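You operate a simulated robot arm through the tools that you are given. There is no shell and no other tool. Be economical: measure what you need, move in short steps, check, and stop when the job is done.

The job below is to be done with a simulated two-armed robot. You get a single attempt, and the scene is never put back.

## Task
Take the purple wool and put it on the left shelf under the green table. Then take the cream wool and put it on the high top of the yarn table. Then put one of the number blocks from the top of the wooden table on top of the numbered tile there. Then put two of the tilt sensors from the top of the wooden table on the blue board. Then stack the tin labelled "tacks" from the top of the beige desk on top of the tin marked "chalk". Then turn the yellow lock dial to 7. Then fetch the black spool and set it on the high top of the yarn table. Keep to this order. Set down upright: black spool.

It is judged by the outcome, as a careful person would: the job done as asked, and still so three seconds after it is handed in. It fails if anything else is knocked over, pushed out of place, dropped, spilled or broken.

## Robot
Two 7-joint arms with three-finger grippers on one trunk, on a base that drives. Base frame: it is fixed to the floor where the robot stands at the start and does not move with it; the origin is under the middle of the robot, x ahead of it, y to its left, z up. Lengths are in mm, angles in rad, forces in N, time in s.
The left shoulder is at the start at [30, 124, 1083], the right one opposite. With the tool pointing down near the work surface each hand reaches from about 100 to 780 mm from the robot's upright axis, wherever it stands, measured 20 degrees to its own side. Places, roughly: black spool (4x4x5 cm) [2500, 600, 900]; blue board (15x20x2 cm) [800, 500, 800]; blue tin, green tin, red tin, yellow tin [2500, 250, 1000]; cream wool (5x5x10 cm) [500, 100, 800]; high top of the yarn table [-1000, 400, 800]; left shelf under the green table [2200, -3600, 300]; number block [750, 750, 750]; numbered tile [1000, -250, 750]; purple wool (5x5x10 cm) [700, 100, 800]; tilt sensor [750, 250, 750]; yellow lock dial [2800, 600, 1000]. Payload 2.2 kg a hand.
Tool frame (each hand has its own): the origin (TCP) lies between the finger pads and is the grasp point; the fingertips stand 28 mm ahead of it; z points along the fingers, y is the line along which they close. Largest opening 102 mm; the body of the gripper starts 71 mm behind the TCP.
Orientation is that of the tool frame in the base frame, as a unit quaternion [x, y, z, w]. With the fingers straight down and closing along the base's y, the tool's x points along the base's -x, its y along +y and its z along -z.

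## Interface
- The arms move only by the tool send_rows. It takes "left_steps", "right_steps" or both (then of equal length, played together; a hand with none holds still); each is a list of rows, each an object (a shift or turn left out is 0, a gripper value left out holds the last) with "xyz": the shift along the tool's x, y, z in mm, a list of three; "dr": the turn, a rotation vector about the tool's x, y, z in degrees, a list of three; "gripper": the opening, from 0 (shut) to 1 (fully open). In form: [{"xyz": [dx, dy, dz], "dr": [wx, wy, wz], "gripper": gripper}, ...]. A call has 1 to 10 rows; each row shifts and turns the commanded pose from where the row before left it, along the tool's axes as they then stand. Each row takes 0.2 s and may step no farther than 50 mm and 0.15 rad from the row before; otherwise, or with a gripper value out of range, the whole call is refused. Where a pose cannot be reached the arm comes as near as it can. A force on the tool above 40 N (or 10 N above the force at the start of the call, whichever is more), or a blocked arm, ends the call early, and 0.2 s more pass. Each finger halts on what it meets, pressing with about 40 N; the grip force reading is that of the motor and also rises with nothing between the fingers. The clock runs only during rows and for 0.2 s after the last one: add rows that do not move to give the fingers time. The reply holds the time, the measured pose of the TCP, the force on the tool along the base axes, the opening and the grip force, in the units named above and with some noise, with the torque about the TCP (base axes, N m) and any sound that the robot's microphone picked up.
- Cameras (640 x 400 px; columns grow to the right, rows downward): "scene" is now at [-6.8, 54.7, 1778.7]; the picture's right is [0.93, -0.37, -0.00], its down [-0.34, -0.85, -0.40] and it looks along [0.15, 0.37, -0.92] (base axes); focal length 214 px, centre (320, 200). "left" rides on the left gripper at [72, 38, -86] in its tool frame; the picture's right is [-0.46, 0.89, 0.00], its down [-0.60, -0.32, -0.73] and it looks along [-0.65, -0.34, 0.68] (tool axes); focal length 256 px, centre (320, 200). "right" rides on the right gripper at [69, 44, -86] in its tool frame; the picture's right is [-0.53, 0.85, 0.00], its down [-0.58, -0.36, -0.73] and it looks along [-0.62, -0.39, 0.68] (tool axes); focal length 256 px, centre (320, 200). There is no depth. A picture from a camera that has moved, and an enlarged one, comes with that camera's place and axes in the base frame and with its lens.
- camera(camera): a new picture of that camera. The clock stands still meanwhile.
- lift_body(by): slides the trunk up (or, below 0, down) by that many mm; the arms and the scene camera ride with it, the base frame stays. It gives what a move gives, with no picture.
- drive_base(legs): drives the robot by 1 to 6 legs, each [ahead, left, turn to the left] in mm, mm and rad, along the robot's own axes; the way and the turn of a leg run together, so that a leg with both is an arc; at most 1500 mm and 3.142 rad a leg. The arms and the cameras ride along, it lands a little off, and it stops where it bumps. It gives what a move gives.
- pan_tilt(pan, tilt): turns the head with the scene camera to pan (to the left, within 2.496 rad either way) and tilt (down, from -0.506 to 1.204), counted from straight ahead of the robot. It gives what a move gives.
- zoom(camera, box): a new picture of the part [left, top, right, bottom] of that camera's present view, enlarged. The clock stands still meanwhile.
- finish_job(): hands the job in; it is judged then, once.

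Go step by step. Nothing tells you exact positions but the pictures and the camera data: compare them with the known pose of the tool, close in by small moves and look again before you grip or let go. The budget is 217 turns and 228 pictures, counting those below and the enlarged ones. Unless the task says otherwise, let go and move clear before handing in, and close with one line.

The tools are called as name(argument=value, ...) on one line, values as JSON. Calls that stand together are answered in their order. send_rows: Moves the arms, as the interface text tells. Its arguments: {"type":"object","properties":{"left_steps":{"type":"array"},"right_steps":{"type":"array"}},"required":[]} The other tools are called the same way: lift_body (by) slides the trunk up or down; drive_base (legs) drives the base; pan_tilt (pan, tilt) turns the head that bears the scene camera; camera (camera) takes a picture; zoom (camera, box) takes an enlarged picture of a part of a camera's view; finish_job () hands the job in.

At the start:

```text
time_s: 0.0
left_ee_pos: [433.2, 406.6, 1112.7]
left_tool_rot: [0.0, 1.0, 0.0, 0.0]
left_wrist_force: [0.4, 0.5, 0.2]
left_wrist_torque: [0.03, 0.0, 0.0]
left_finger_gap: 101.9
left_grasp_force: 0.0
right_ee_pos: [341.7, -2.9, 1092.0]
right_tool_rot: [0.001, 1.0, 0.001, 0.0]
right_wrist_force: [0.1, 1.0, -0.3]
right_wrist_torque: [0.03, 0.02, 0.01]
right_finger_gap: 102.1
right_grasp_force: 0.0
trunk travel left (down, up): [-325.0, 215.0]
robot x, y, heading: [4.9, 1.2, -0.003]
head pan, tilt: [1.194, 1.162]
```

scene: 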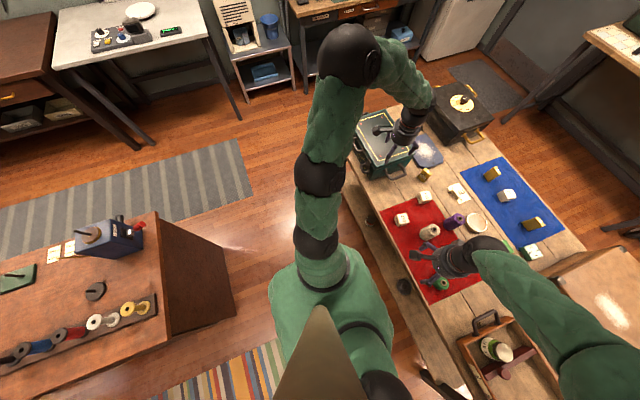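
right: 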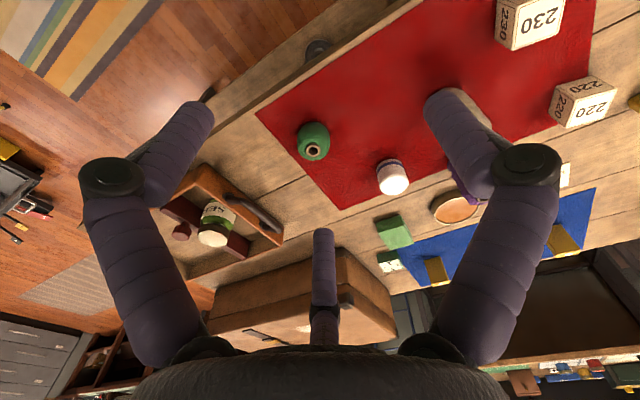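
left: 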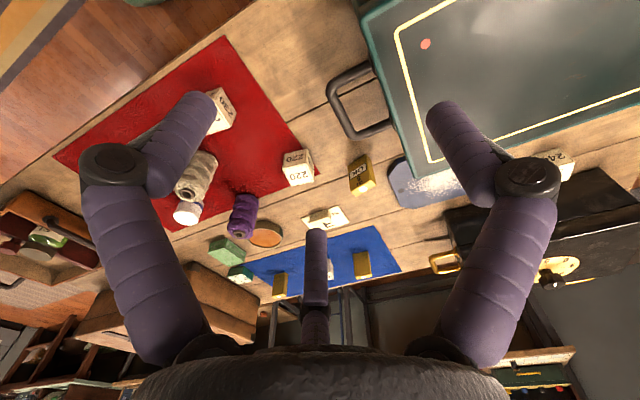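

I see the wooden table ahead with wools, blocks and a blue board. I'll look straight ahead with the head for a clearer view.

pan_tilt(pan=0.0, tilt=0.85)

camera(camera="scene")

pan_tilt(pan=0.0, tilt=0.25)

camera(camera="scene")

pan_tilt(pan=-1.1, tilt=0.4)

camera(camera="scene")

pan_tilt(pan=2.4, tilt=0.6)

camera(camera="scene")

```text
time_s: 1.4
left_ee_pos: [433.6, 406.4, 1110.9]
left_tool_rot: [0.0, 1.0, -0.001, 0.0]
left_wrist_force: [-0.5, 0.5, -0.2]
left_wrist_torque: [0.01, -0.02, -0.04]
left_finger_gap: 101.8
left_grasp_force: 0.0
right_ee_pos: [342.0, -3.3, 1091.2]
right_tool_rot: [0.001, 1.0, 0.001, 0.0]
right_wrist_force: [-0.4, -0.2, 0.0]
right_wrist_torque: [0.02, -0.02, -0.02]
right_finger_gap: 102.2
right_grasp_force: 0.1
trunk travel left (down, up): [-325.0, 215.0]
robot x, y, heading: [-1.3, 2.5, -0.0]
head pan, tilt: [0.0, 0.85]
```

```text
224 pictures are left
camera scene: at [49.7, 0.3, 1800.3], right [0.0, -1.0, 0.0], down [-0.75, 0.0, -0.66], along [0.66, 0.0, -0.75], focal length 214 px, centre (320, 200)
```

scene: 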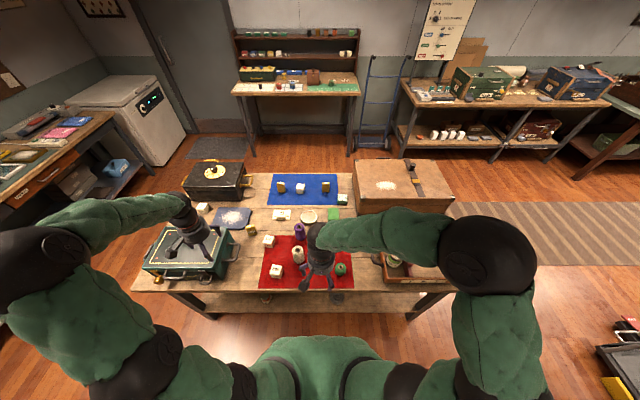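

```text
time_s: 2.4
left_ee_pos: [433.6, 406.2, 1112.7]
left_tool_rot: [0.0, 1.0, 0.0, 0.0]
left_wrist_force: [-0.6, 1.3, 0.2]
left_wrist_torque: [-0.01, 0.01, 0.03]
left_finger_gap: 102.1
left_grasp_force: 0.0
right_ee_pos: [342.5, -3.4, 1090.8]
right_tool_rot: [0.0, 1.0, 0.001, 0.0]
right_wrist_force: [0.1, -0.4, 0.0]
right_wrist_torque: [-0.04, 0.02, -0.03]
right_finger_gap: 102.1
right_grasp_force: 0.1
trunk travel left (down, up): [-325.0, 215.0]
robot x, y, heading: [1.7, -0.9, 0.005]
head pan, tilt: [0.0, 0.25]
```

```text
223 pictures are left
camera scene: at [65.0, 0.2, 1853.3], right [0.0, -1.0, 0.0], down [-0.25, 0.0, -0.97], along [0.97, 0.0, -0.25], focal length 214 px, centre (320, 200)
```

scene: 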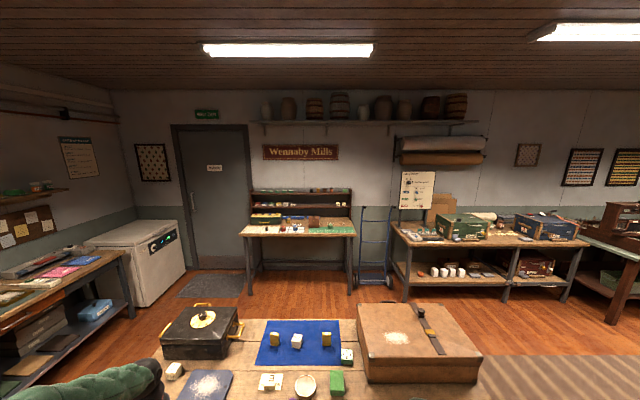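

```text
time_s: 3.7
left_ee_pos: [432.9, 407.4, 1112.2]
left_tool_rot: [-0.001, 1.0, 0.001, 0.0]
left_wrist_force: [-0.4, -1.0, 0.6]
left_wrist_torque: [0.0, -0.02, 0.0]
left_finger_gap: 101.9
left_grasp_force: 0.1
right_ee_pos: [341.7, -3.8, 1091.7]
right_tool_rot: [0.0, 1.0, 0.001, 0.0]
right_wrist_force: [-0.4, 0.3, -0.2]
right_wrist_torque: [0.0, 0.0, 0.03]
right_finger_gap: 102.0
right_grasp_force: 0.0
trunk travel left (down, up): [-325.0, 215.0]
robot x, y, heading: [1.0, -0.1, 0.002]
head pan, tilt: [-1.1, 0.4]
```

```text
222 pictures are left
camera scene: at [13.7, -82.3, 1839.4], right [-0.89, -0.45, 0.0], down [-0.18, 0.35, -0.92], along [0.42, -0.82, -0.39], focal length 214 px, centre (320, 200)
```

scene: 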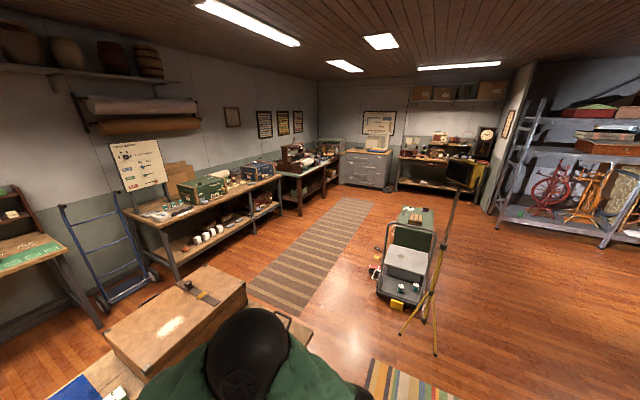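

```text
time_s: 6.7
left_ee_pos: [433.8, 407.4, 1111.2]
left_tool_rot: [0.0, 1.0, 0.0, 0.0]
left_wrist_force: [0.8, 0.7, -0.2]
left_wrist_torque: [0.02, -0.03, 0.02]
left_finger_gap: 101.8
left_grasp_force: 0.0
right_ee_pos: [342.8, -3.0, 1090.8]
right_tool_rot: [0.0, 1.0, 0.002, 0.0]
right_wrist_force: [0.4, 0.7, -0.5]
right_wrist_torque: [0.02, -0.02, -0.01]
right_finger_gap: 102.1
right_grasp_force: 0.1
trunk travel left (down, up): [-325.0, 215.0]
robot x, y, heading: [-1.1, -0.0, 0.005]
head pan, tilt: [2.4, 0.6]
```

```text
221 pictures are left
camera scene: at [-93.6, 60.0, 1821.2], right [0.68, 0.74, 0.0], down [0.42, -0.38, -0.83], along [-0.61, 0.56, -0.56], focal length 214 px, centre (320, 200)
```

scene: 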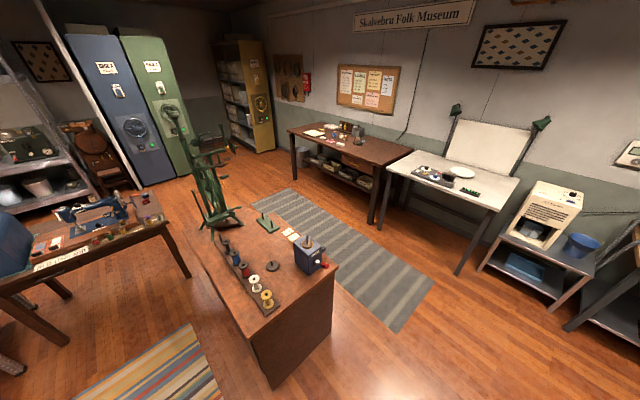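

I'll zoom in on the wooden table, the beige desk and the green table area to identify objects.

pan_tilt(pan=0.0, tilt=0.85)

zoom(camera="scene", box=[130, 150, 460, 320])

zoom(camera="scene", box=[220, 20, 380, 120])

pan_tilt(pan=-1.0, tilt=0.25)

zoom(camera="scene", box=[220, 120, 480, 280])

```text
time_s: 8.9
left_ee_pos: [434.4, 406.7, 1113.1]
left_tool_rot: [-0.001, 1.0, 0.0, 0.0]
left_wrist_force: [1.3, -0.5, -1.1]
left_wrist_torque: [0.0, 0.01, -0.01]
left_finger_gap: 102.0
left_grasp_force: 0.0
right_ee_pos: [342.4, -3.1, 1092.1]
right_tool_rot: [0.0, 1.0, 0.001, 0.0]
right_wrist_force: [-0.2, 0.7, 0.0]
right_wrist_torque: [-0.01, 0.0, -0.01]
right_finger_gap: 101.9
right_grasp_force: 0.0
trunk travel left (down, up): [-325.0, 215.0]
robot x, y, heading: [-1.6, -0.9, -0.001]
head pan, tilt: [0.0, 0.85]
```

```text
1.94 times, centred on (295, 235) of scene
camera zoom: at [49.7, 0.3, 1800.3], right [0.0, -1.0, 0.0], down [-0.75, 0.0, -0.66], along [0.66, 0.0, -0.75], focal length 416 px, centre (368, 132)
```

zoom: 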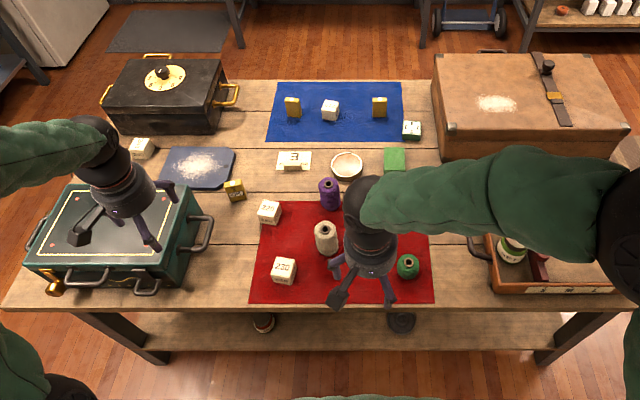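

```text
4.00 times, centred on (300, 70) of scene
camera zoom: at [49.7, 0.3, 1800.3], right [0.0, -1.0, 0.0], down [-0.75, 0.0, -0.66], along [0.66, 0.0, -0.75], focal length 858 px, centre (400, 720)
```

zoom: 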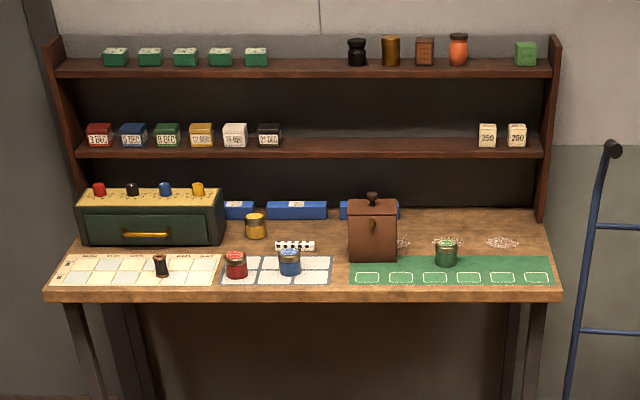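

```text
time_s: 10.1
left_ee_pos: [432.9, 406.4, 1111.8]
left_tool_rot: [0.0, 1.0, 0.0, 0.0]
left_wrist_force: [0.3, -0.9, 0.4]
left_wrist_torque: [0.04, 0.02, -0.02]
left_finger_gap: 102.0
left_grasp_force: 0.0
right_ee_pos: [342.2, -3.0, 1091.0]
right_tool_rot: [0.0, 1.0, 0.001, 0.0]
right_wrist_force: [0.0, -1.1, -0.5]
right_wrist_torque: [0.0, -0.02, -0.02]
right_finger_gap: 102.1
right_grasp_force: 0.1
trunk travel left (down, up): [-325.0, 215.0]
robot x, y, heading: [-1.1, -2.7, 0.005]
head pan, tilt: [-1.0, 0.25]
```

```text
2.46 times, centred on (350, 200) of scene
camera zoom: at [22.1, -78.3, 1853.3], right [-0.84, -0.54, 0.0], down [-0.13, 0.21, -0.97], along [0.52, -0.81, -0.25], focal length 528 px, centre (246, 200)
```

zoom: 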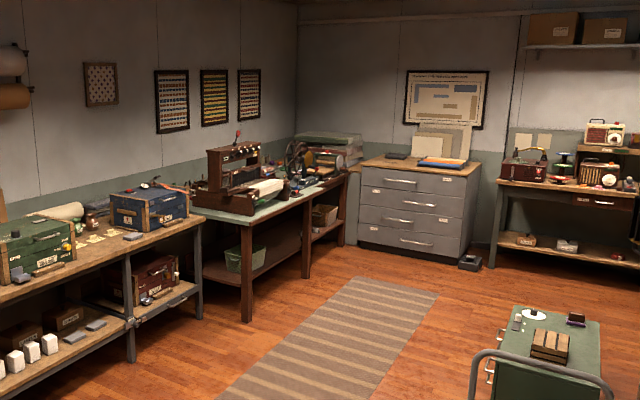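

I'll zoom deeper into the table's items to identify tilt sensors, number blocks and the numbered tile.

pan_tilt(pan=0.15, tilt=0.95)

zoom(camera="scene", box=[280, 130, 380, 192])

zoom(camera="scene", box=[200, 130, 300, 192])

zoom(camera="scene", box=[270, 190, 390, 265])

zoom(camera="scene", box=[340, 120, 500, 220])

```text
time_s: 11.5
left_ee_pos: [434.5, 406.9, 1112.1]
left_tool_rot: [0.0, 1.0, 0.0, 0.0]
left_wrist_force: [0.4, -0.8, 0.3]
left_wrist_torque: [-0.02, 0.03, 0.0]
left_finger_gap: 102.2
left_grasp_force: 0.0
right_ee_pos: [341.8, -2.4, 1091.2]
right_tool_rot: [0.0, 1.0, 0.001, 0.0]
right_wrist_force: [0.7, 0.2, 0.3]
right_wrist_torque: [-0.01, 0.02, -0.02]
right_finger_gap: 101.6
right_grasp_force: 0.0
trunk travel left (down, up): [-325.0, 215.0]
robot x, y, heading: [1.7, 2.6, -0.0]
head pan, tilt: [0.15, 0.949]
```

```text
6.40 times, centred on (330, 161) of scene
camera zoom: at [43.5, 11.0, 1792.8], right [0.15, -0.99, 0.0], down [-0.8, -0.12, -0.58], along [0.58, 0.09, -0.81], focal length 1373 px, centre (256, 450)
```

zoom: 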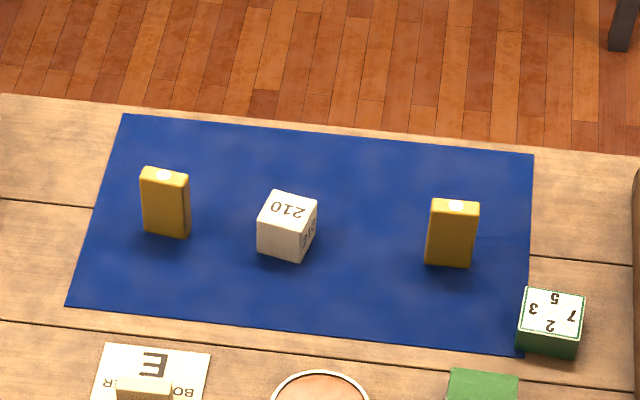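

```text
6.40 times, centred on (250, 161) of scene
camera zoom: at [43.5, 11.0, 1792.8], right [0.15, -0.99, 0.0], down [-0.8, -0.12, -0.58], along [0.58, 0.09, -0.81], focal length 1373 px, centre (768, 450)
```

zoom: 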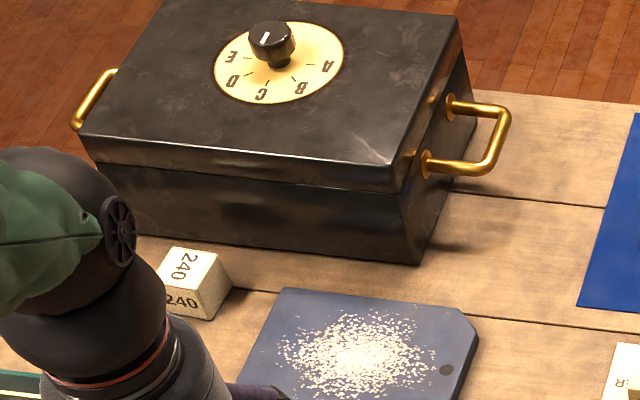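

```text
5.33 times, centred on (330, 228) of scene
camera zoom: at [43.5, 11.0, 1792.8], right [0.15, -0.99, 0.0], down [-0.8, -0.12, -0.58], along [0.58, 0.09, -0.81], focal length 1144 px, centre (267, 53)
```

zoom: 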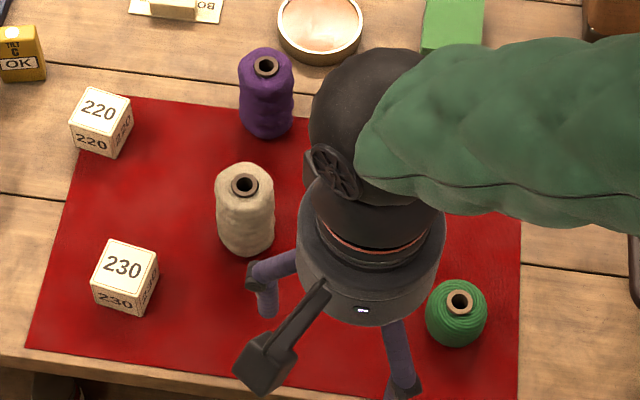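

```text
4.00 times, centred on (420, 170) of scene
camera zoom: at [43.5, 11.0, 1792.8], right [0.15, -0.99, 0.0], down [-0.8, -0.12, -0.58], along [0.58, 0.09, -0.81], focal length 858 px, centre (-80, 320)
```

zoom: 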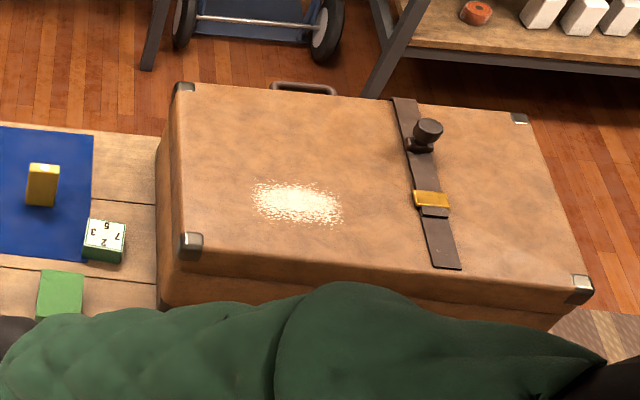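

Tilt sensors are the gold blocks, the numbered tile is the white/green one by the blue mat, and the slate is the blue board. First I move the right hand aside and bring the left hand over the purple wool (~[697,112]).

send_rows(left_steps=[{"xyz": [0, 0, 0]}, {"xyz": [0, 0, 0]}, {"xyz": [-33, -37, 14], "gripper": 1}, {"xyz": [-33, -37, 14]}, {"xyz": [-33, -37, 14]}, {"xyz": [-33, -37, 14]}, {"xyz": [-33, -37, 14]}, {"xyz": [-33, -37, 14]}, {"xyz": [-33, -37, 14]}, {"xyz": [-33, -36, 14]}], right_steps=[{"xyz": [0, -40, 0]}, {"xyz": [0, -40, 0]}, {"xyz": [0, -40, 0]}, {"xyz": [0, -40, 0]}, {"xyz": [0, -40, 0]}, {"xyz": [0, -40, 0]}, {"xyz": [0, -40, 0]}, {"xyz": [0, 0, 0]}, {"xyz": [0, 0, 0]}, {"xyz": [0, 0, 0]}])

camera(camera="left")

zoom(camera="scene", box=[200, 110, 440, 260])

```text
refused: row 3 steps farther than a row can; nothing moved
```

```text
213 pictures are left
camera left: at [361.8, 443.9, 1198.1], right [0.46, 0.89, 0.0], down [0.6, -0.32, 0.73], along [0.65, -0.34, -0.68], focal length 256 px, centre (320, 200)
```

left: 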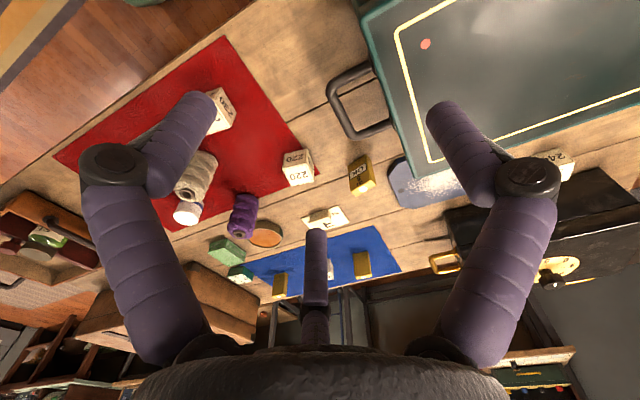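

```text
2.67 times, centred on (320, 185) of scene
camera zoom: at [43.5, 11.0, 1792.8], right [0.15, -0.99, 0.0], down [-0.8, -0.12, -0.58], along [0.58, 0.09, -0.81], focal length 572 px, centre (320, 240)
```

zoom: 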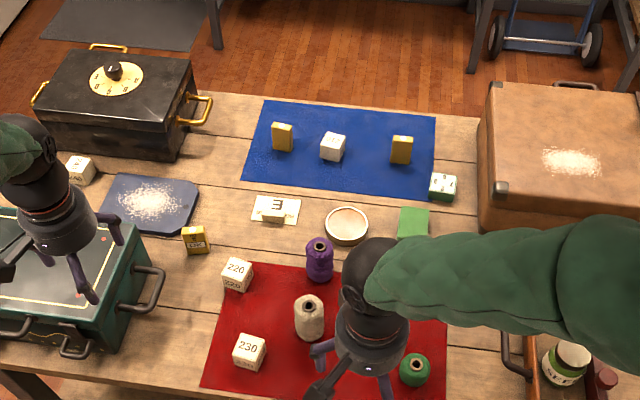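

The steps were slightly too long; I'll use smaller ones.

send_rows(left_steps=[{"xyz": [0, 0, 0]}, {"xyz": [-29, -33, 12]}, {"xyz": [-29, -33, 12]}, {"xyz": [-29, -33, 12]}, {"xyz": [-29, -33, 12]}, {"xyz": [-29, -33, 12]}, {"xyz": [-29, -33, 12]}, {"xyz": [-29, -33, 12]}, {"xyz": [-29, -33, 12]}, {"xyz": [-29, -31, 12]}], right_steps=[{"xyz": [0, -40, 0]}, {"xyz": [0, -40, 0]}, {"xyz": [0, -40, 0]}, {"xyz": [0, -40, 0]}, {"xyz": [0, -40, 0]}, {"xyz": [0, -40, 0]}, {"xyz": [0, -40, 0]}, {"xyz": [0, 0, 0]}, {"xyz": [0, 0, 0]}, {"xyz": [0, 0, 0]}])

camera(camera="left")

zoom(camera="scene", box=[200, 110, 440, 260])

```text
time_s: 13.7
left_ee_pos: [695.2, 112.9, 1000.8]
left_tool_rot: [-0.001, 1.0, 0.001, 0.0]
left_wrist_force: [0.8, 0.0, 0.1]
left_wrist_torque: [0.0, 0.03, 0.04]
left_finger_gap: 101.8
left_grasp_force: 0.0
right_ee_pos: [342.9, -283.5, 1088.7]
right_tool_rot: [0.0, 1.0, 0.0, 0.0]
right_wrist_force: [0.7, -0.6, -0.3]
right_wrist_torque: [0.02, 0.04, -0.03]
right_finger_gap: 101.8
right_grasp_force: 0.1
trunk travel left (down, up): [-325.0, 215.0]
robot x, y, heading: [2.9, -0.8, 0.0]
head pan, tilt: [0.15, 0.949]
```

```text
211 pictures are left
camera left: at [623.5, 150.4, 1087.1], right [0.46, 0.89, 0.0], down [0.6, -0.32, 0.73], along [0.65, -0.34, -0.68], focal length 256 px, centre (320, 200)
```

left: 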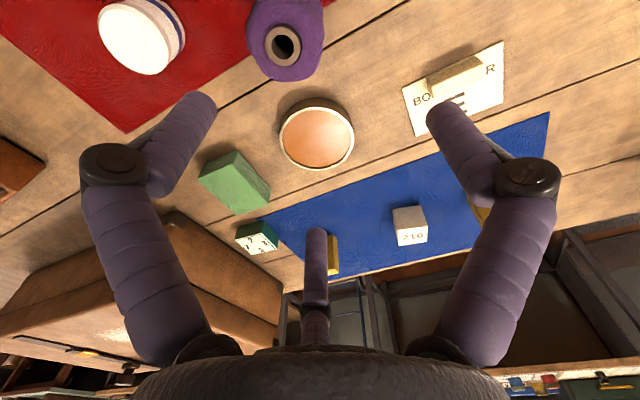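

```text
2.67 times, centred on (320, 185) of scene
camera zoom: at [45.3, 10.0, 1792.7], right [0.15, -0.99, 0.0], down [-0.8, -0.12, -0.58], along [0.57, 0.09, -0.81], focal length 572 px, centre (320, 240)
```

zoom: 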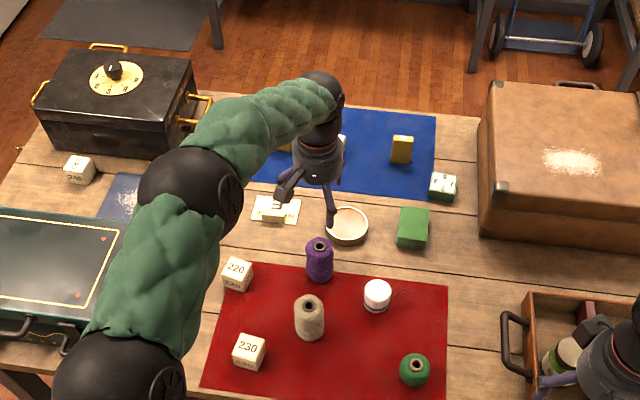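

The pictures together put the purple wool's top at about [659,107,905]. I move above it and check.

send_rows(left_steps=[{"xyz": [18, -3, 0]}, {"xyz": [18, -3, 0]}, {"xyz": [0, 0, 30]}, {"xyz": [0, 0, 20]}, {"xyz": [0, 0, 0]}])

camera(camera="left")

zoom(camera="scene", box=[260, 140, 380, 215])

```text
time_s: 14.9
left_ee_pos: [658.7, 106.5, 955.2]
left_tool_rot: [0.0, 1.0, 0.0, 0.0]
left_wrist_force: [0.1, -0.4, 0.2]
left_wrist_torque: [0.01, 0.01, 0.03]
left_finger_gap: 102.2
left_grasp_force: 0.0
right_ee_pos: [340.2, -282.4, 1090.5]
right_tool_rot: [0.0, 1.0, 0.0, 0.0]
right_wrist_force: [-0.2, -0.8, 0.2]
right_wrist_torque: [-0.02, 0.0, -0.04]
right_finger_gap: 102.2
right_grasp_force: 0.0
trunk travel left (down, up): [-325.0, 215.0]
robot x, y, heading: [2.3, 0.1, 0.001]
head pan, tilt: [0.15, 0.949]
```

```text
209 pictures are left
camera left: at [586.8, 142.5, 1040.5], right [0.46, 0.89, 0.0], down [0.6, -0.32, 0.73], along [0.65, -0.34, -0.68], focal length 256 px, centre (320, 200)
```

left: 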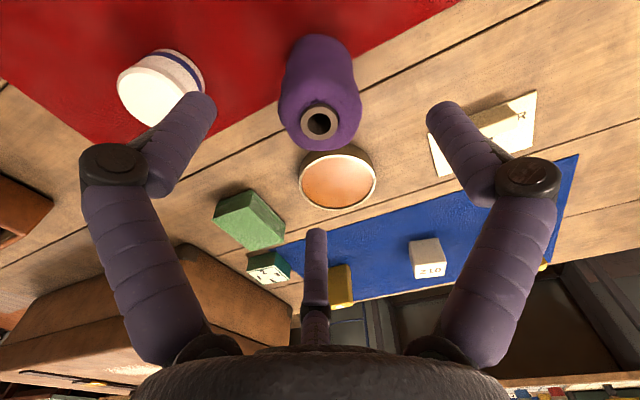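

```text
5.33 times, centred on (320, 178) of scene
camera zoom: at [43.7, 10.8, 1792.8], right [0.15, -0.99, 0.0], down [-0.8, -0.12, -0.58], along [0.58, 0.09, -0.81], focal length 1144 px, centre (320, 320)
```

zoom: 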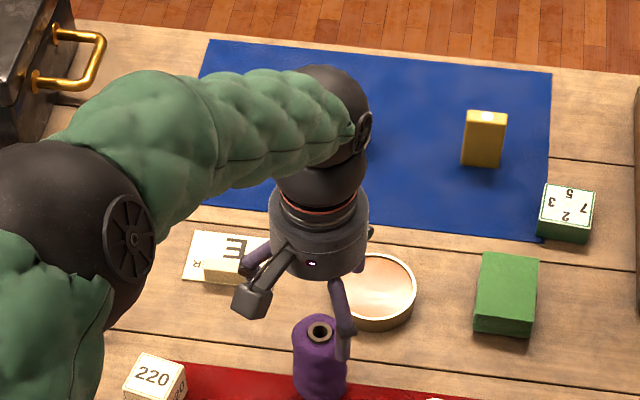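

The wool must go on a low shelf, so I want an inclined grasp with the wrist camera on top. I raise the hand and turn it about its own axis.

send_rows(left_steps=[{"xyz": [0, 0, -45]}, {"dr": [0, 0, 8.5]}, {"dr": [0, 0, 8.5]}, {"dr": [0, 0, 8.5]}, {"dr": [0, 0, 8.5]}, {"dr": [0, 0, 8.5]}, {"dr": [0, 0, 8.5]}, {"dr": [0, 0, 8.5]}, {"dr": [0, 0, 8.5]}, {"dr": [0, 0, 8.5]}])

send_rows(left_steps=[{"dr": [0, 0, 8.5]}, {"dr": [0, 0, 8.5]}, {"dr": [0, 0, 8.5]}, {"dr": [0, 0, 8.5]}, {"dr": [0, 0, 8.5]}, {"dr": [0, 0, 8.5]}, {"dr": [0, 0, 8.5]}, {"dr": [0, 0, 8.5]}, {"dr": [0, 0, 8.5]}, {"dr": [0, 0, 8.5]}])

camera(camera="scene")

```text
time_s: 17.1
left_ee_pos: [658.7, 105.3, 999.7]
left_tool_rot: [0.621, 0.784, 0.0, 0.001]
left_wrist_force: [0.0, 0.0, 1.0]
left_wrist_torque: [0.04, -0.01, 0.04]
left_finger_gap: 101.8
left_grasp_force: 0.1
right_ee_pos: [342.0, -282.1, 1090.5]
right_tool_rot: [0.0, 1.0, 0.002, 0.0]
right_wrist_force: [0.4, -0.9, 0.0]
right_wrist_torque: [-0.01, -0.02, 0.02]
right_finger_gap: 101.9
right_grasp_force: 0.0
trunk travel left (down, up): [-325.0, 215.0]
robot x, y, heading: [-0.1, 2.5, -0.003]
head pan, tilt: [0.15, 0.949]
```

```text
time_s: 19.3
left_ee_pos: [658.7, 106.1, 998.3]
left_tool_rot: [0.987, 0.159, 0.001, 0.0]
left_wrist_force: [0.0, -0.8, 0.0]
left_wrist_torque: [-0.02, 0.01, -0.04]
left_finger_gap: 102.0
left_grasp_force: 0.0
right_ee_pos: [341.1, -281.8, 1091.1]
right_tool_rot: [0.0, 1.0, 0.001, 0.0]
right_wrist_force: [0.2, 0.7, -0.1]
right_wrist_torque: [0.01, -0.04, 0.0]
right_finger_gap: 101.6
right_grasp_force: 0.1
trunk travel left (down, up): [-325.0, 215.0]
robot x, y, heading: [-4.8, 0.6, -0.002]
head pan, tilt: [0.15, 0.949]
```

```text
207 pictures are left
camera scene: at [43.6, 10.9, 1792.8], right [0.15, -0.99, 0.0], down [-0.8, -0.12, -0.58], along [0.58, 0.09, -0.81], focal length 214 px, centre (320, 200)
```

scene: 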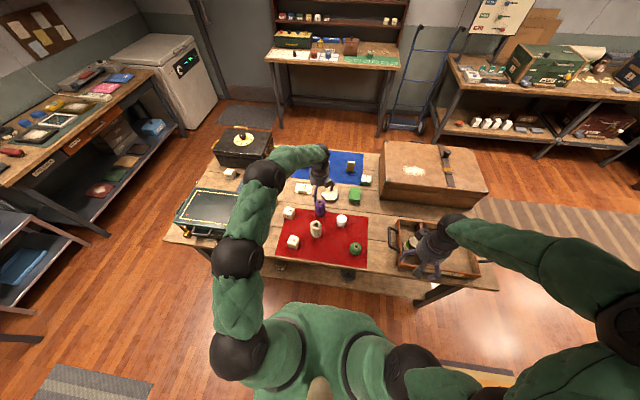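

The flip works. I'll finish the turn and incline the fingers 45° forward.

send_rows(left_steps=[{"dr": [0, 0, 8.5]}, {"dr": [0, 0, 8.5]}, {"dr": [0, 0, 1.3]}, {"dr": [0, 7.5, 0]}, {"dr": [0, 7.5, 0]}, {"dr": [0, 7.5, 0]}, {"dr": [0, 7.5, 0]}, {"dr": [0, 7.5, 0]}, {"dr": [0, 7.5, 0]}, {}])

camera(camera="left")

zoom(camera="scene", box=[260, 140, 380, 265])

```text
time_s: 21.5
left_ee_pos: [660.1, 104.8, 998.9]
left_tool_rot: [0.924, 0.001, 0.382, 0.0]
left_wrist_force: [-0.5, -0.1, 0.9]
left_wrist_torque: [0.03, -0.05, 0.02]
left_finger_gap: 101.9
left_grasp_force: 0.0
right_ee_pos: [341.7, -281.9, 1090.5]
right_tool_rot: [0.0, 1.0, 0.001, 0.001]
right_wrist_force: [0.7, -0.2, -0.5]
right_wrist_torque: [-0.02, 0.01, -0.02]
right_finger_gap: 101.9
right_grasp_force: 0.0
trunk travel left (down, up): [-325.0, 215.0]
robot x, y, heading: [1.0, -2.6, -0.002]
head pan, tilt: [0.15, 0.949]
```

```text
206 pictures are left
camera left: at [650.1, 66.5, 1111.3], right [-0.33, -0.89, -0.33], down [-0.95, 0.31, 0.09], along [0.02, 0.34, -0.94], focal length 256 px, centre (320, 200)
```

left: 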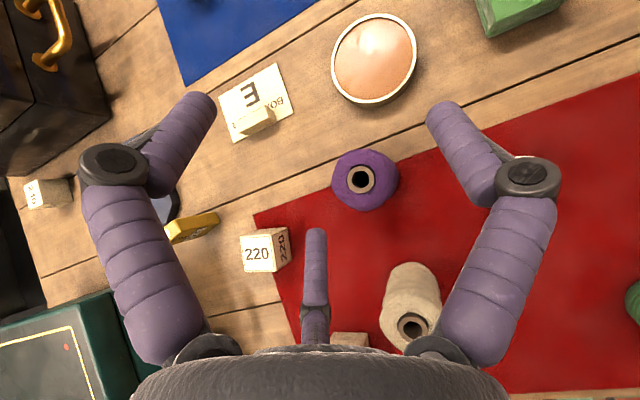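

```text
3.20 times, centred on (320, 202) of scene
camera zoom: at [44.3, 10.8, 1792.7], right [0.15, -0.99, 0.0], down [-0.8, -0.12, -0.58], along [0.58, 0.09, -0.81], focal length 686 px, centre (320, 192)
```

zoom: 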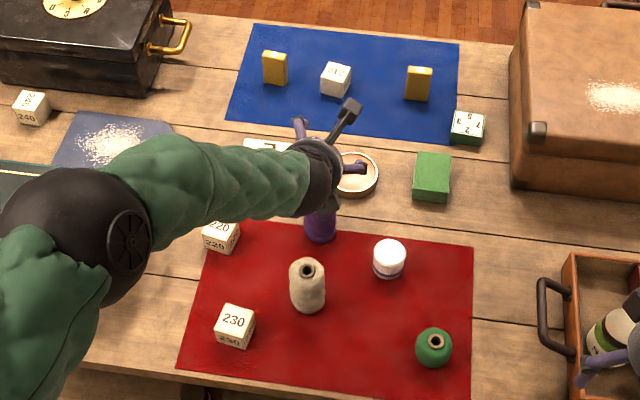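

The purple wool is at about [659,103,900], cream at [532,104]. I descend straight and stop around mid-upper height.

send_rows(left_steps=[{"xyz": [-31, 0, 31]}, {"xyz": [-31, 0, 31]}, {"xyz": [-28, 0, 30]}, {}])

camera(camera="left")

zoom(camera="scene", box=[260, 140, 380, 265])

```text
time_s: 22.5
left_ee_pos: [658.6, 104.5, 870.6]
left_tool_rot: [0.924, 0.001, 0.384, -0.001]
left_wrist_force: [-0.6, -0.1, -0.2]
left_wrist_torque: [0.05, -0.01, 0.01]
left_finger_gap: 102.1
left_grasp_force: 0.1
right_ee_pos: [341.4, -281.7, 1090.9]
right_tool_rot: [0.0, 1.0, 0.001, 0.0]
right_wrist_force: [0.1, -0.1, 0.6]
right_wrist_torque: [0.03, -0.05, 0.01]
right_finger_gap: 102.1
right_grasp_force: 0.1
trunk travel left (down, up): [-325.0, 215.0]
robot x, y, heading: [2.3, 1.1, -0.002]
head pan, tilt: [0.15, 0.949]
```

```text
204 pictures are left
camera left: at [649.8, 66.3, 982.9], right [-0.33, -0.89, -0.33], down [-0.95, 0.31, 0.09], along [0.02, 0.34, -0.94], focal length 256 px, centre (320, 200)
```

left: 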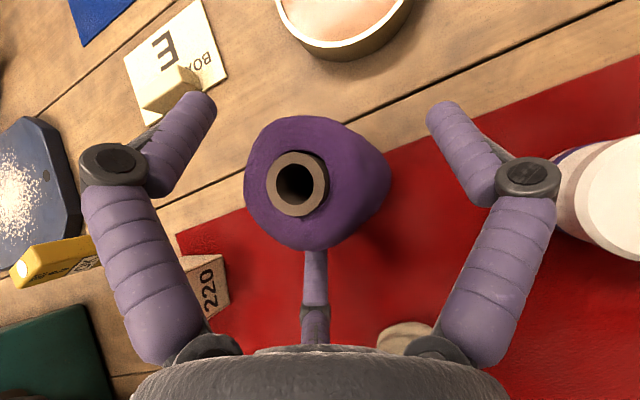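

```text
3.20 times, centred on (320, 202) of scene
camera zoom: at [42.5, 10.9, 1792.8], right [0.15, -0.99, 0.0], down [-0.8, -0.12, -0.58], along [0.58, 0.09, -0.81], focal length 686 px, centre (320, 192)
```

zoom: 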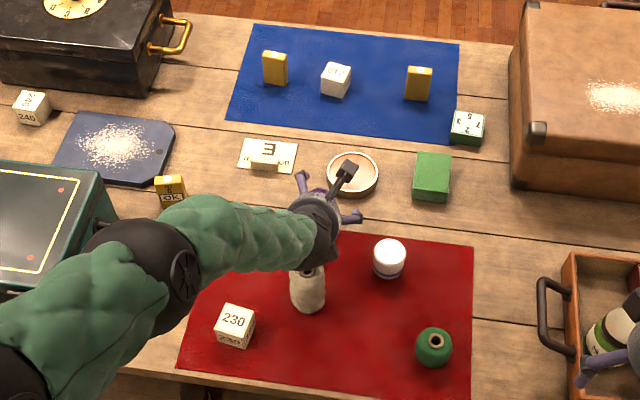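

The wool sits between the fingers. I close the grip.

send_rows(left_steps=[{"gripper": 0}, {}, {}, {}, {}])

send_rows(left_steps=[{"xyz": [20, 0, -20]}, {"xyz": [30, 0, -30]}, {"xyz": [30, 0, -30]}, {"xyz": [30, 0, -30]}, {}])

camera(camera="left")

camera(camera="scene")

```text
time_s: 23.7
left_ee_pos: [660.0, 105.2, 869.8]
left_tool_rot: [0.924, 0.002, 0.383, 0.0]
left_wrist_force: [-0.5, 2.2, 3.4]
left_wrist_torque: [0.11, 0.02, 0.03]
left_finger_gap: 52.7
left_grasp_force: 39.4
right_ee_pos: [341.4, -283.8, 1090.7]
right_tool_rot: [0.0, 1.0, 0.0, 0.0]
right_wrist_force: [0.3, -0.2, 0.1]
right_wrist_torque: [-0.04, 0.0, -0.03]
right_finger_gap: 101.9
right_grasp_force: 0.1
trunk travel left (down, up): [-325.0, 215.0]
robot x, y, heading: [-1.3, -0.6, 0.002]
head pan, tilt: [0.15, 0.949]
```

```text
time_s: 24.9
left_ee_pos: [660.0, 105.7, 1027.6]
left_tool_rot: [0.924, 0.0, 0.383, 0.0]
left_wrist_force: [-0.5, 0.1, -0.3]
left_wrist_torque: [0.02, -0.01, -0.01]
left_finger_gap: 52.3
left_grasp_force: 40.1
right_ee_pos: [341.9, -282.9, 1088.6]
right_tool_rot: [0.0, 1.0, 0.0, 0.0]
right_wrist_force: [1.3, -0.2, -0.1]
right_wrist_torque: [-0.01, -0.01, -0.02]
right_finger_gap: 101.9
right_grasp_force: 0.1
trunk travel left (down, up): [-325.0, 215.0]
robot x, y, heading: [1.2, 4.7, 0.003]
head pan, tilt: [0.15, 0.949]
```

```text
202 pictures are left
camera left: at [650.6, 67.5, 1138.9], right [-0.33, -0.89, -0.33], down [-0.95, 0.31, 0.09], along [0.02, 0.34, -0.94], focal length 256 px, centre (320, 200)
```

left: 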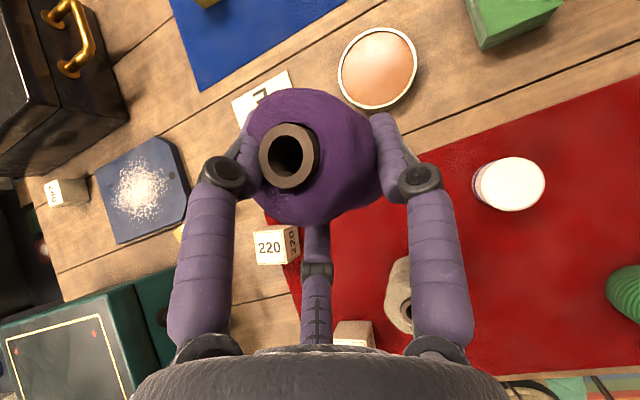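

```text
201 pictures are left
camera scene: at [44.2, 11.0, 1792.7], right [0.15, -0.99, 0.0], down [-0.8, -0.12, -0.58], along [0.58, 0.09, -0.81], focal length 214 px, centre (320, 200)
```

scene: 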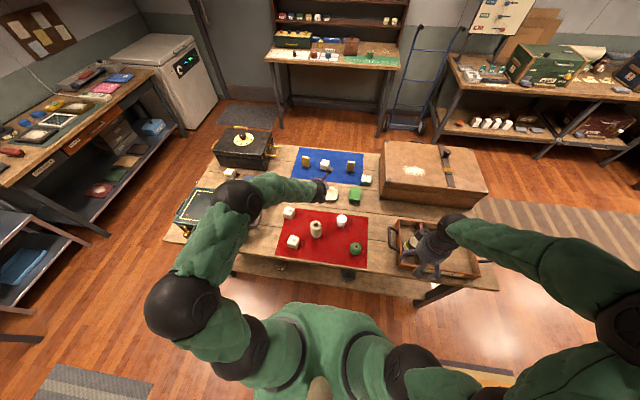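

Purple wool is firmly held. I retract the hand, then back away from the table and turn toward the green table's corridor.

send_rows(left_steps=[{"xyz": [-20, -14, -32]}, {"xyz": [-20, -14, -32]}, {"xyz": [-20, -14, -32]}, {"xyz": [-20, -14, -32]}, {"xyz": [-20, -14, -32]}, {"xyz": [-20, -14, -32]}, {"xyz": [-20, -14, -32]}, {}])

drive_base(legs=[[-200, -200, 0], [0, -400, 0], [0, 0, -0.785]])

pan_tilt(pan=0.0, tilt=0.6)

camera(camera="scene")

```text
time_s: 26.7
left_ee_pos: [402.7, 200.9, 1085.6]
left_tool_rot: [0.924, 0.002, 0.382, -0.001]
left_wrist_force: [-0.5, -0.5, -0.6]
left_wrist_torque: [0.02, 0.03, 0.0]
left_finger_gap: 52.2
left_grasp_force: 40.3
right_ee_pos: [343.1, -282.0, 1089.8]
right_tool_rot: [0.0, 1.0, 0.001, -0.001]
right_wrist_force: [0.1, 0.4, 0.6]
right_wrist_torque: [-0.01, 0.02, -0.04]
right_finger_gap: 101.9
right_grasp_force: 0.0
trunk travel left (down, up): [-325.0, 215.0]
robot x, y, heading: [-0.9, -2.1, -0.0]
head pan, tilt: [0.15, 0.949]
```

```text
time_s: 32.9
left_ee_pos: [221.7, -754.3, 1085.9]
left_tool_rot: [0.852, -0.359, 0.352, 0.148]
left_wrist_force: [0.4, -0.1, 0.5]
left_wrist_torque: [0.0, 0.02, 0.01]
left_finger_gap: 52.1
left_grasp_force: 39.4
right_ee_pos: [-164.8, -1047.2, 1090.4]
right_tool_rot: [0.389, 0.921, 0.0, 0.0]
right_wrist_force: [1.2, 0.0, -0.4]
right_wrist_torque: [0.01, -0.01, 0.03]
right_finger_gap: 102.1
right_grasp_force: 0.0
trunk travel left (down, up): [-325.0, 215.0]
robot x, y, heading: [-199.2, -606.4, -0.8]
head pan, tilt: [0.15, 0.949]
```

```text
time_s: 33.7
left_ee_pos: [224.2, -753.7, 1085.4]
left_tool_rot: [0.852, -0.358, 0.353, 0.148]
left_wrist_force: [0.2, 0.3, -0.4]
left_wrist_torque: [0.02, -0.01, -0.05]
left_finger_gap: 52.0
left_grasp_force: 40.2
right_ee_pos: [-164.6, -1046.4, 1090.5]
right_tool_rot: [0.389, 0.921, 0.0, 0.0]
right_wrist_force: [0.2, -0.9, 0.0]
right_wrist_torque: [-0.02, -0.03, -0.01]
right_finger_gap: 101.8
right_grasp_force: 0.0
trunk travel left (down, up): [-325.0, 215.0]
robot x, y, heading: [-200.8, -603.3, -0.8]
head pan, tilt: [0.0, 0.6]
```

```text
200 pictures are left
camera scene: at [-158.6, -647.1, 1821.1], right [-0.72, -0.7, 0.0], down [-0.39, 0.41, -0.82], along [0.57, -0.59, -0.57], focal length 214 px, centre (320, 200)
```

scene: 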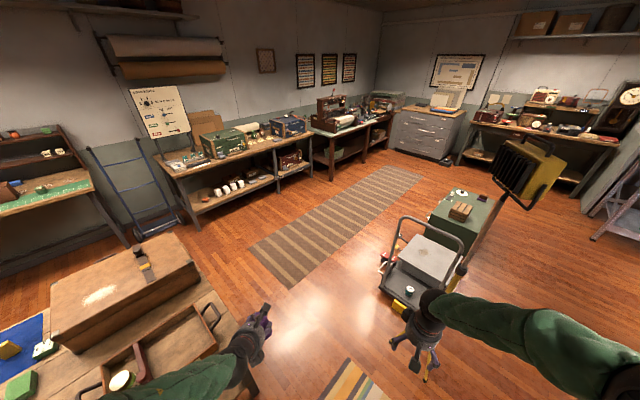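

The corridor along the striped rug is clear. I drive diagonally to the rug, then face +x.

drive_base(legs=[[1500, 0, 0], [0, 0, 0.8], [0, -900, 0]])

pan_tilt(pan=-0.5, tilt=0.45)

camera(camera="scene")

```text
time_s: 47.4
left_ee_pos: [1231.8, -2372.0, 1086.3]
left_tool_rot: [0.924, -0.006, 0.383, 0.002]
left_wrist_force: [-0.3, 0.1, 0.1]
left_wrist_torque: [-0.02, -0.03, 0.01]
left_finger_gap: 51.7
left_grasp_force: 39.4
right_ee_pos: [1160.6, -2853.8, 1089.7]
right_tool_rot: [0.011, 1.0, 0.001, 0.0]
right_wrist_force: [0.6, 0.0, -0.4]
right_wrist_torque: [0.02, -0.02, 0.0]
right_finger_gap: 102.1
right_grasp_force: 0.0
trunk travel left (down, up): [-325.0, 215.0]
robot x, y, heading: [827.4, -2563.9, -0.02]
head pan, tilt: [0.0, 0.6]
```

```text
time_s: 48.4
left_ee_pos: [1231.3, -2371.0, 1085.4]
left_tool_rot: [0.924, -0.008, 0.383, 0.003]
left_wrist_force: [-0.6, -0.7, -0.4]
left_wrist_torque: [0.01, 0.0, 0.01]
left_finger_gap: 51.7
left_grasp_force: 39.4
right_ee_pos: [1160.2, -2853.4, 1091.0]
right_tool_rot: [0.01, 1.0, 0.0, 0.0]
right_wrist_force: [0.1, 0.4, 0.6]
right_wrist_torque: [0.03, 0.02, -0.02]
right_finger_gap: 101.8
right_grasp_force: 0.1
trunk travel left (down, up): [-325.0, 215.0]
robot x, y, heading: [824.0, -2567.0, -0.018]
head pan, tilt: [-0.499, 0.45]
```

```text
199 pictures are left
camera scene: at [876.7, -2609.5, 1834.7], right [-0.49, -0.87, 0.0], down [-0.38, 0.22, -0.9], along [0.78, -0.45, -0.44], focal length 214 px, centre (320, 200)
```

scene: 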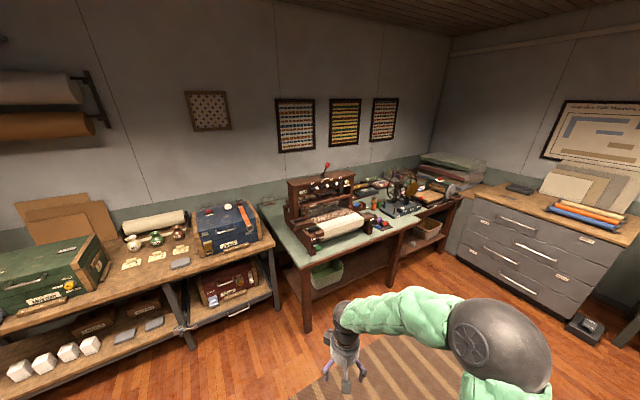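

I see the green table with a left shelf holding a green basket. I'll drive closer in line with the left shelf and lower the view.

zoom(camera="scene", box=[260, 170, 480, 340])

```text
2.35 times, centred on (370, 255) of scene
camera zoom: at [876.7, -2609.5, 1834.7], right [-0.49, -0.87, 0.0], down [-0.38, 0.22, -0.9], along [0.78, -0.45, -0.44], focal length 505 px, centre (202, 71)
```

zoom: 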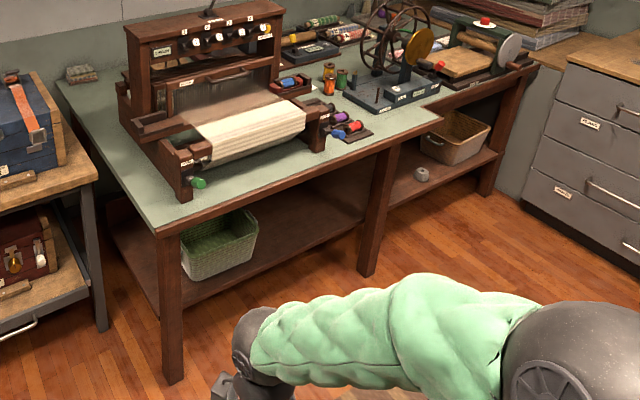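

The shelf's front is about x≈1985, with free room right of the basket around y≈-3700. I drive to face that spot and lower the trunk.

drive_base(legs=[[0, -1333, 0.018], [450, 0, 0]])

lift_body(by=-320)

pan_tilt(pan=0.2, tilt=0.7)

camera(camera="scene")

camera(camera="left")

camera(camera="right")

```text
time_s: 57.4
left_ee_pos: [1684.9, -3676.3, 1084.9]
left_tool_rot: [0.923, 0.02, 0.383, -0.008]
left_wrist_force: [-0.7, -0.4, 0.3]
left_wrist_torque: [-0.01, 0.0, 0.02]
left_finger_gap: 51.7
left_grasp_force: 40.3
right_ee_pos: [1643.0, -4161.7, 1090.1]
right_tool_rot: [-0.02, 1.0, 0.001, 0.0]
right_wrist_force: [0.4, 0.0, -0.5]
right_wrist_torque: [0.01, 0.04, -0.01]
right_finger_gap: 101.9
right_grasp_force: 0.0
trunk travel left (down, up): [-325.0, 215.0]
robot x, y, heading: [1290.1, -3892.0, 0.038]
head pan, tilt: [-0.499, 0.45]
```

```text
time_s: 60.6
left_ee_pos: [1683.0, -3675.8, 765.0]
left_tool_rot: [0.923, 0.021, 0.383, -0.009]
left_wrist_force: [0.6, 0.4, 0.1]
left_wrist_torque: [0.01, 0.01, 0.03]
left_finger_gap: 51.9
left_grasp_force: 40.0
right_ee_pos: [1644.0, -4161.3, 770.4]
right_tool_rot: [-0.021, 1.0, 0.001, 0.0]
right_wrist_force: [0.4, 0.7, 0.6]
right_wrist_torque: [-0.01, -0.02, -0.01]
right_finger_gap: 102.0
right_grasp_force: 0.0
trunk travel left (down, up): [-5.0, 535.0]
robot x, y, heading: [1290.2, -3895.0, 0.041]
head pan, tilt: [-0.499, 0.45]
```

```text
time_s: 61.7
left_ee_pos: [1684.7, -3675.8, 766.0]
left_tool_rot: [0.924, 0.021, 0.383, -0.008]
left_wrist_force: [0.9, -0.4, 0.2]
left_wrist_torque: [0.0, -0.02, 0.0]
left_finger_gap: 51.6
left_grasp_force: 40.2
right_ee_pos: [1642.5, -4160.0, 770.0]
right_tool_rot: [-0.021, 1.0, 0.001, 0.0]
right_wrist_force: [0.4, 1.5, 0.0]
right_wrist_torque: [0.02, 0.01, 0.01]
right_finger_gap: 101.9
right_grasp_force: 0.0
trunk travel left (down, up): [-5.0, 535.0]
robot x, y, heading: [1293.5, -3894.2, 0.041]
head pan, tilt: [0.201, 0.7]
```

```text
197 pictures are left
camera scene: at [1344.8, -3874.0, 1492.6], right [0.24, -0.97, 0.0], down [-0.63, -0.15, -0.77], along [0.74, 0.18, -0.64], focal length 214 px, centre (320, 200)
```

scene: 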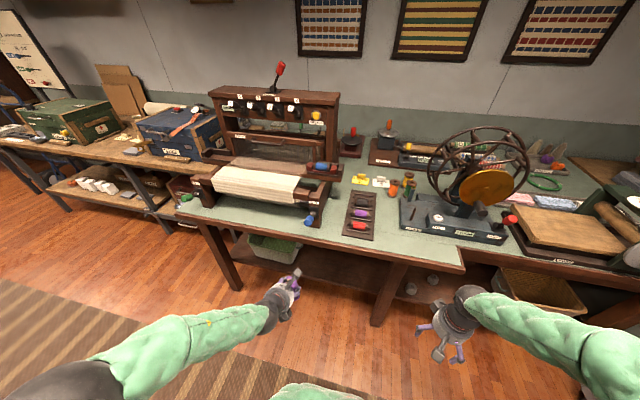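

```text
196 pictures are left
camera left: at [1676.3, -3715.0, 877.6], right [-0.29, -0.9, -0.33], down [-0.96, 0.27, 0.09], along [0.01, 0.34, -0.94], focal length 256 px, centre (320, 200)
```

left: 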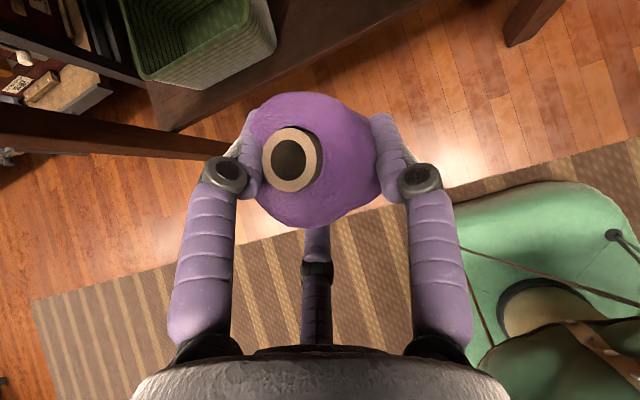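

```text
195 pictures are left
camera right: at [1573.0, -4121.3, 856.9], right [0.5, 0.87, 0.0], down [0.59, -0.34, 0.73], along [0.63, -0.36, -0.68], focal length 256 px, centre (320, 200)
```

right: 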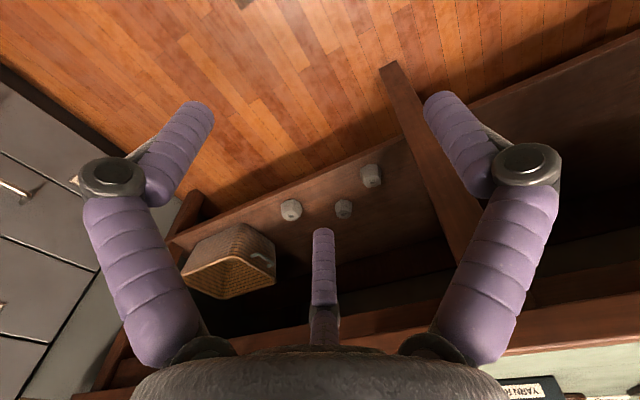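

Basket is at the left of the shelf and free space lies right ahead of the hand. I lower the hand below the tabletop level first.

send_rows(left_steps=[{"xyz": [-34, 0, 34]}, {"xyz": [-34, 0, 34]}, {"xyz": [-34, 0, 34]}, {"xyz": [-34, 0, 34]}, {"xyz": [-34, 0, 34]}, {"xyz": [-34, 0, 34]}, {}])

camera(camera="scene")

camera(camera="left")

```text
time_s: 63.3
left_ee_pos: [1713.3, -3758.0, 525.1]
left_tool_rot: [0.925, 0.023, 0.38, -0.015]
left_wrist_force: [-0.4, -0.3, -0.2]
left_wrist_torque: [0.0, 0.04, 0.0]
left_finger_gap: 51.5
left_grasp_force: 39.9
left hand out of reach, approached as far as the arm can: row 2, 3, 4, 5, 6
right_ee_pos: [1644.7, -4161.7, 770.2]
right_tool_rot: [-0.021, 1.0, 0.001, -0.001]
right_wrist_force: [0.6, 0.1, -0.2]
right_wrist_torque: [0.01, 0.01, -0.01]
right_finger_gap: 101.9
right_grasp_force: 0.1
trunk travel left (down, up): [-5.0, 535.0]
robot x, y, heading: [1291.2, -3894.2, 0.046]
head pan, tilt: [0.201, 0.7]
```

```text
194 pictures are left
camera scene: at [1345.0, -3874.0, 1492.6], right [0.24, -0.97, 0.0], down [-0.63, -0.15, -0.76], along [0.74, 0.18, -0.64], focal length 214 px, centre (320, 200)
```

scene: 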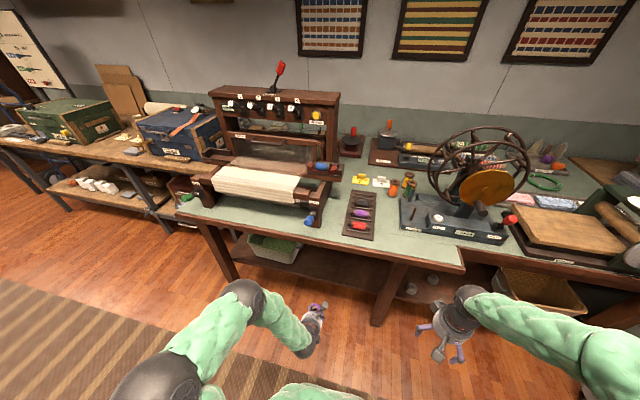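

```text
193 pictures are left
camera left: at [1707.3, -3798.2, 636.3], right [-0.28, -0.9, -0.33], down [-0.96, 0.26, 0.1], along [0.0, 0.35, -0.94], focal length 256 px, centre (320, 200)
```

left: 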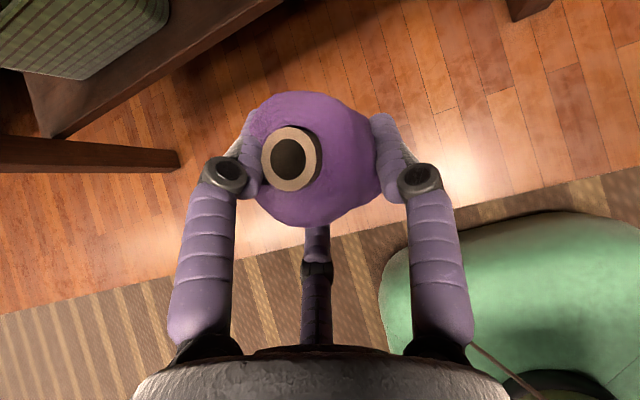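

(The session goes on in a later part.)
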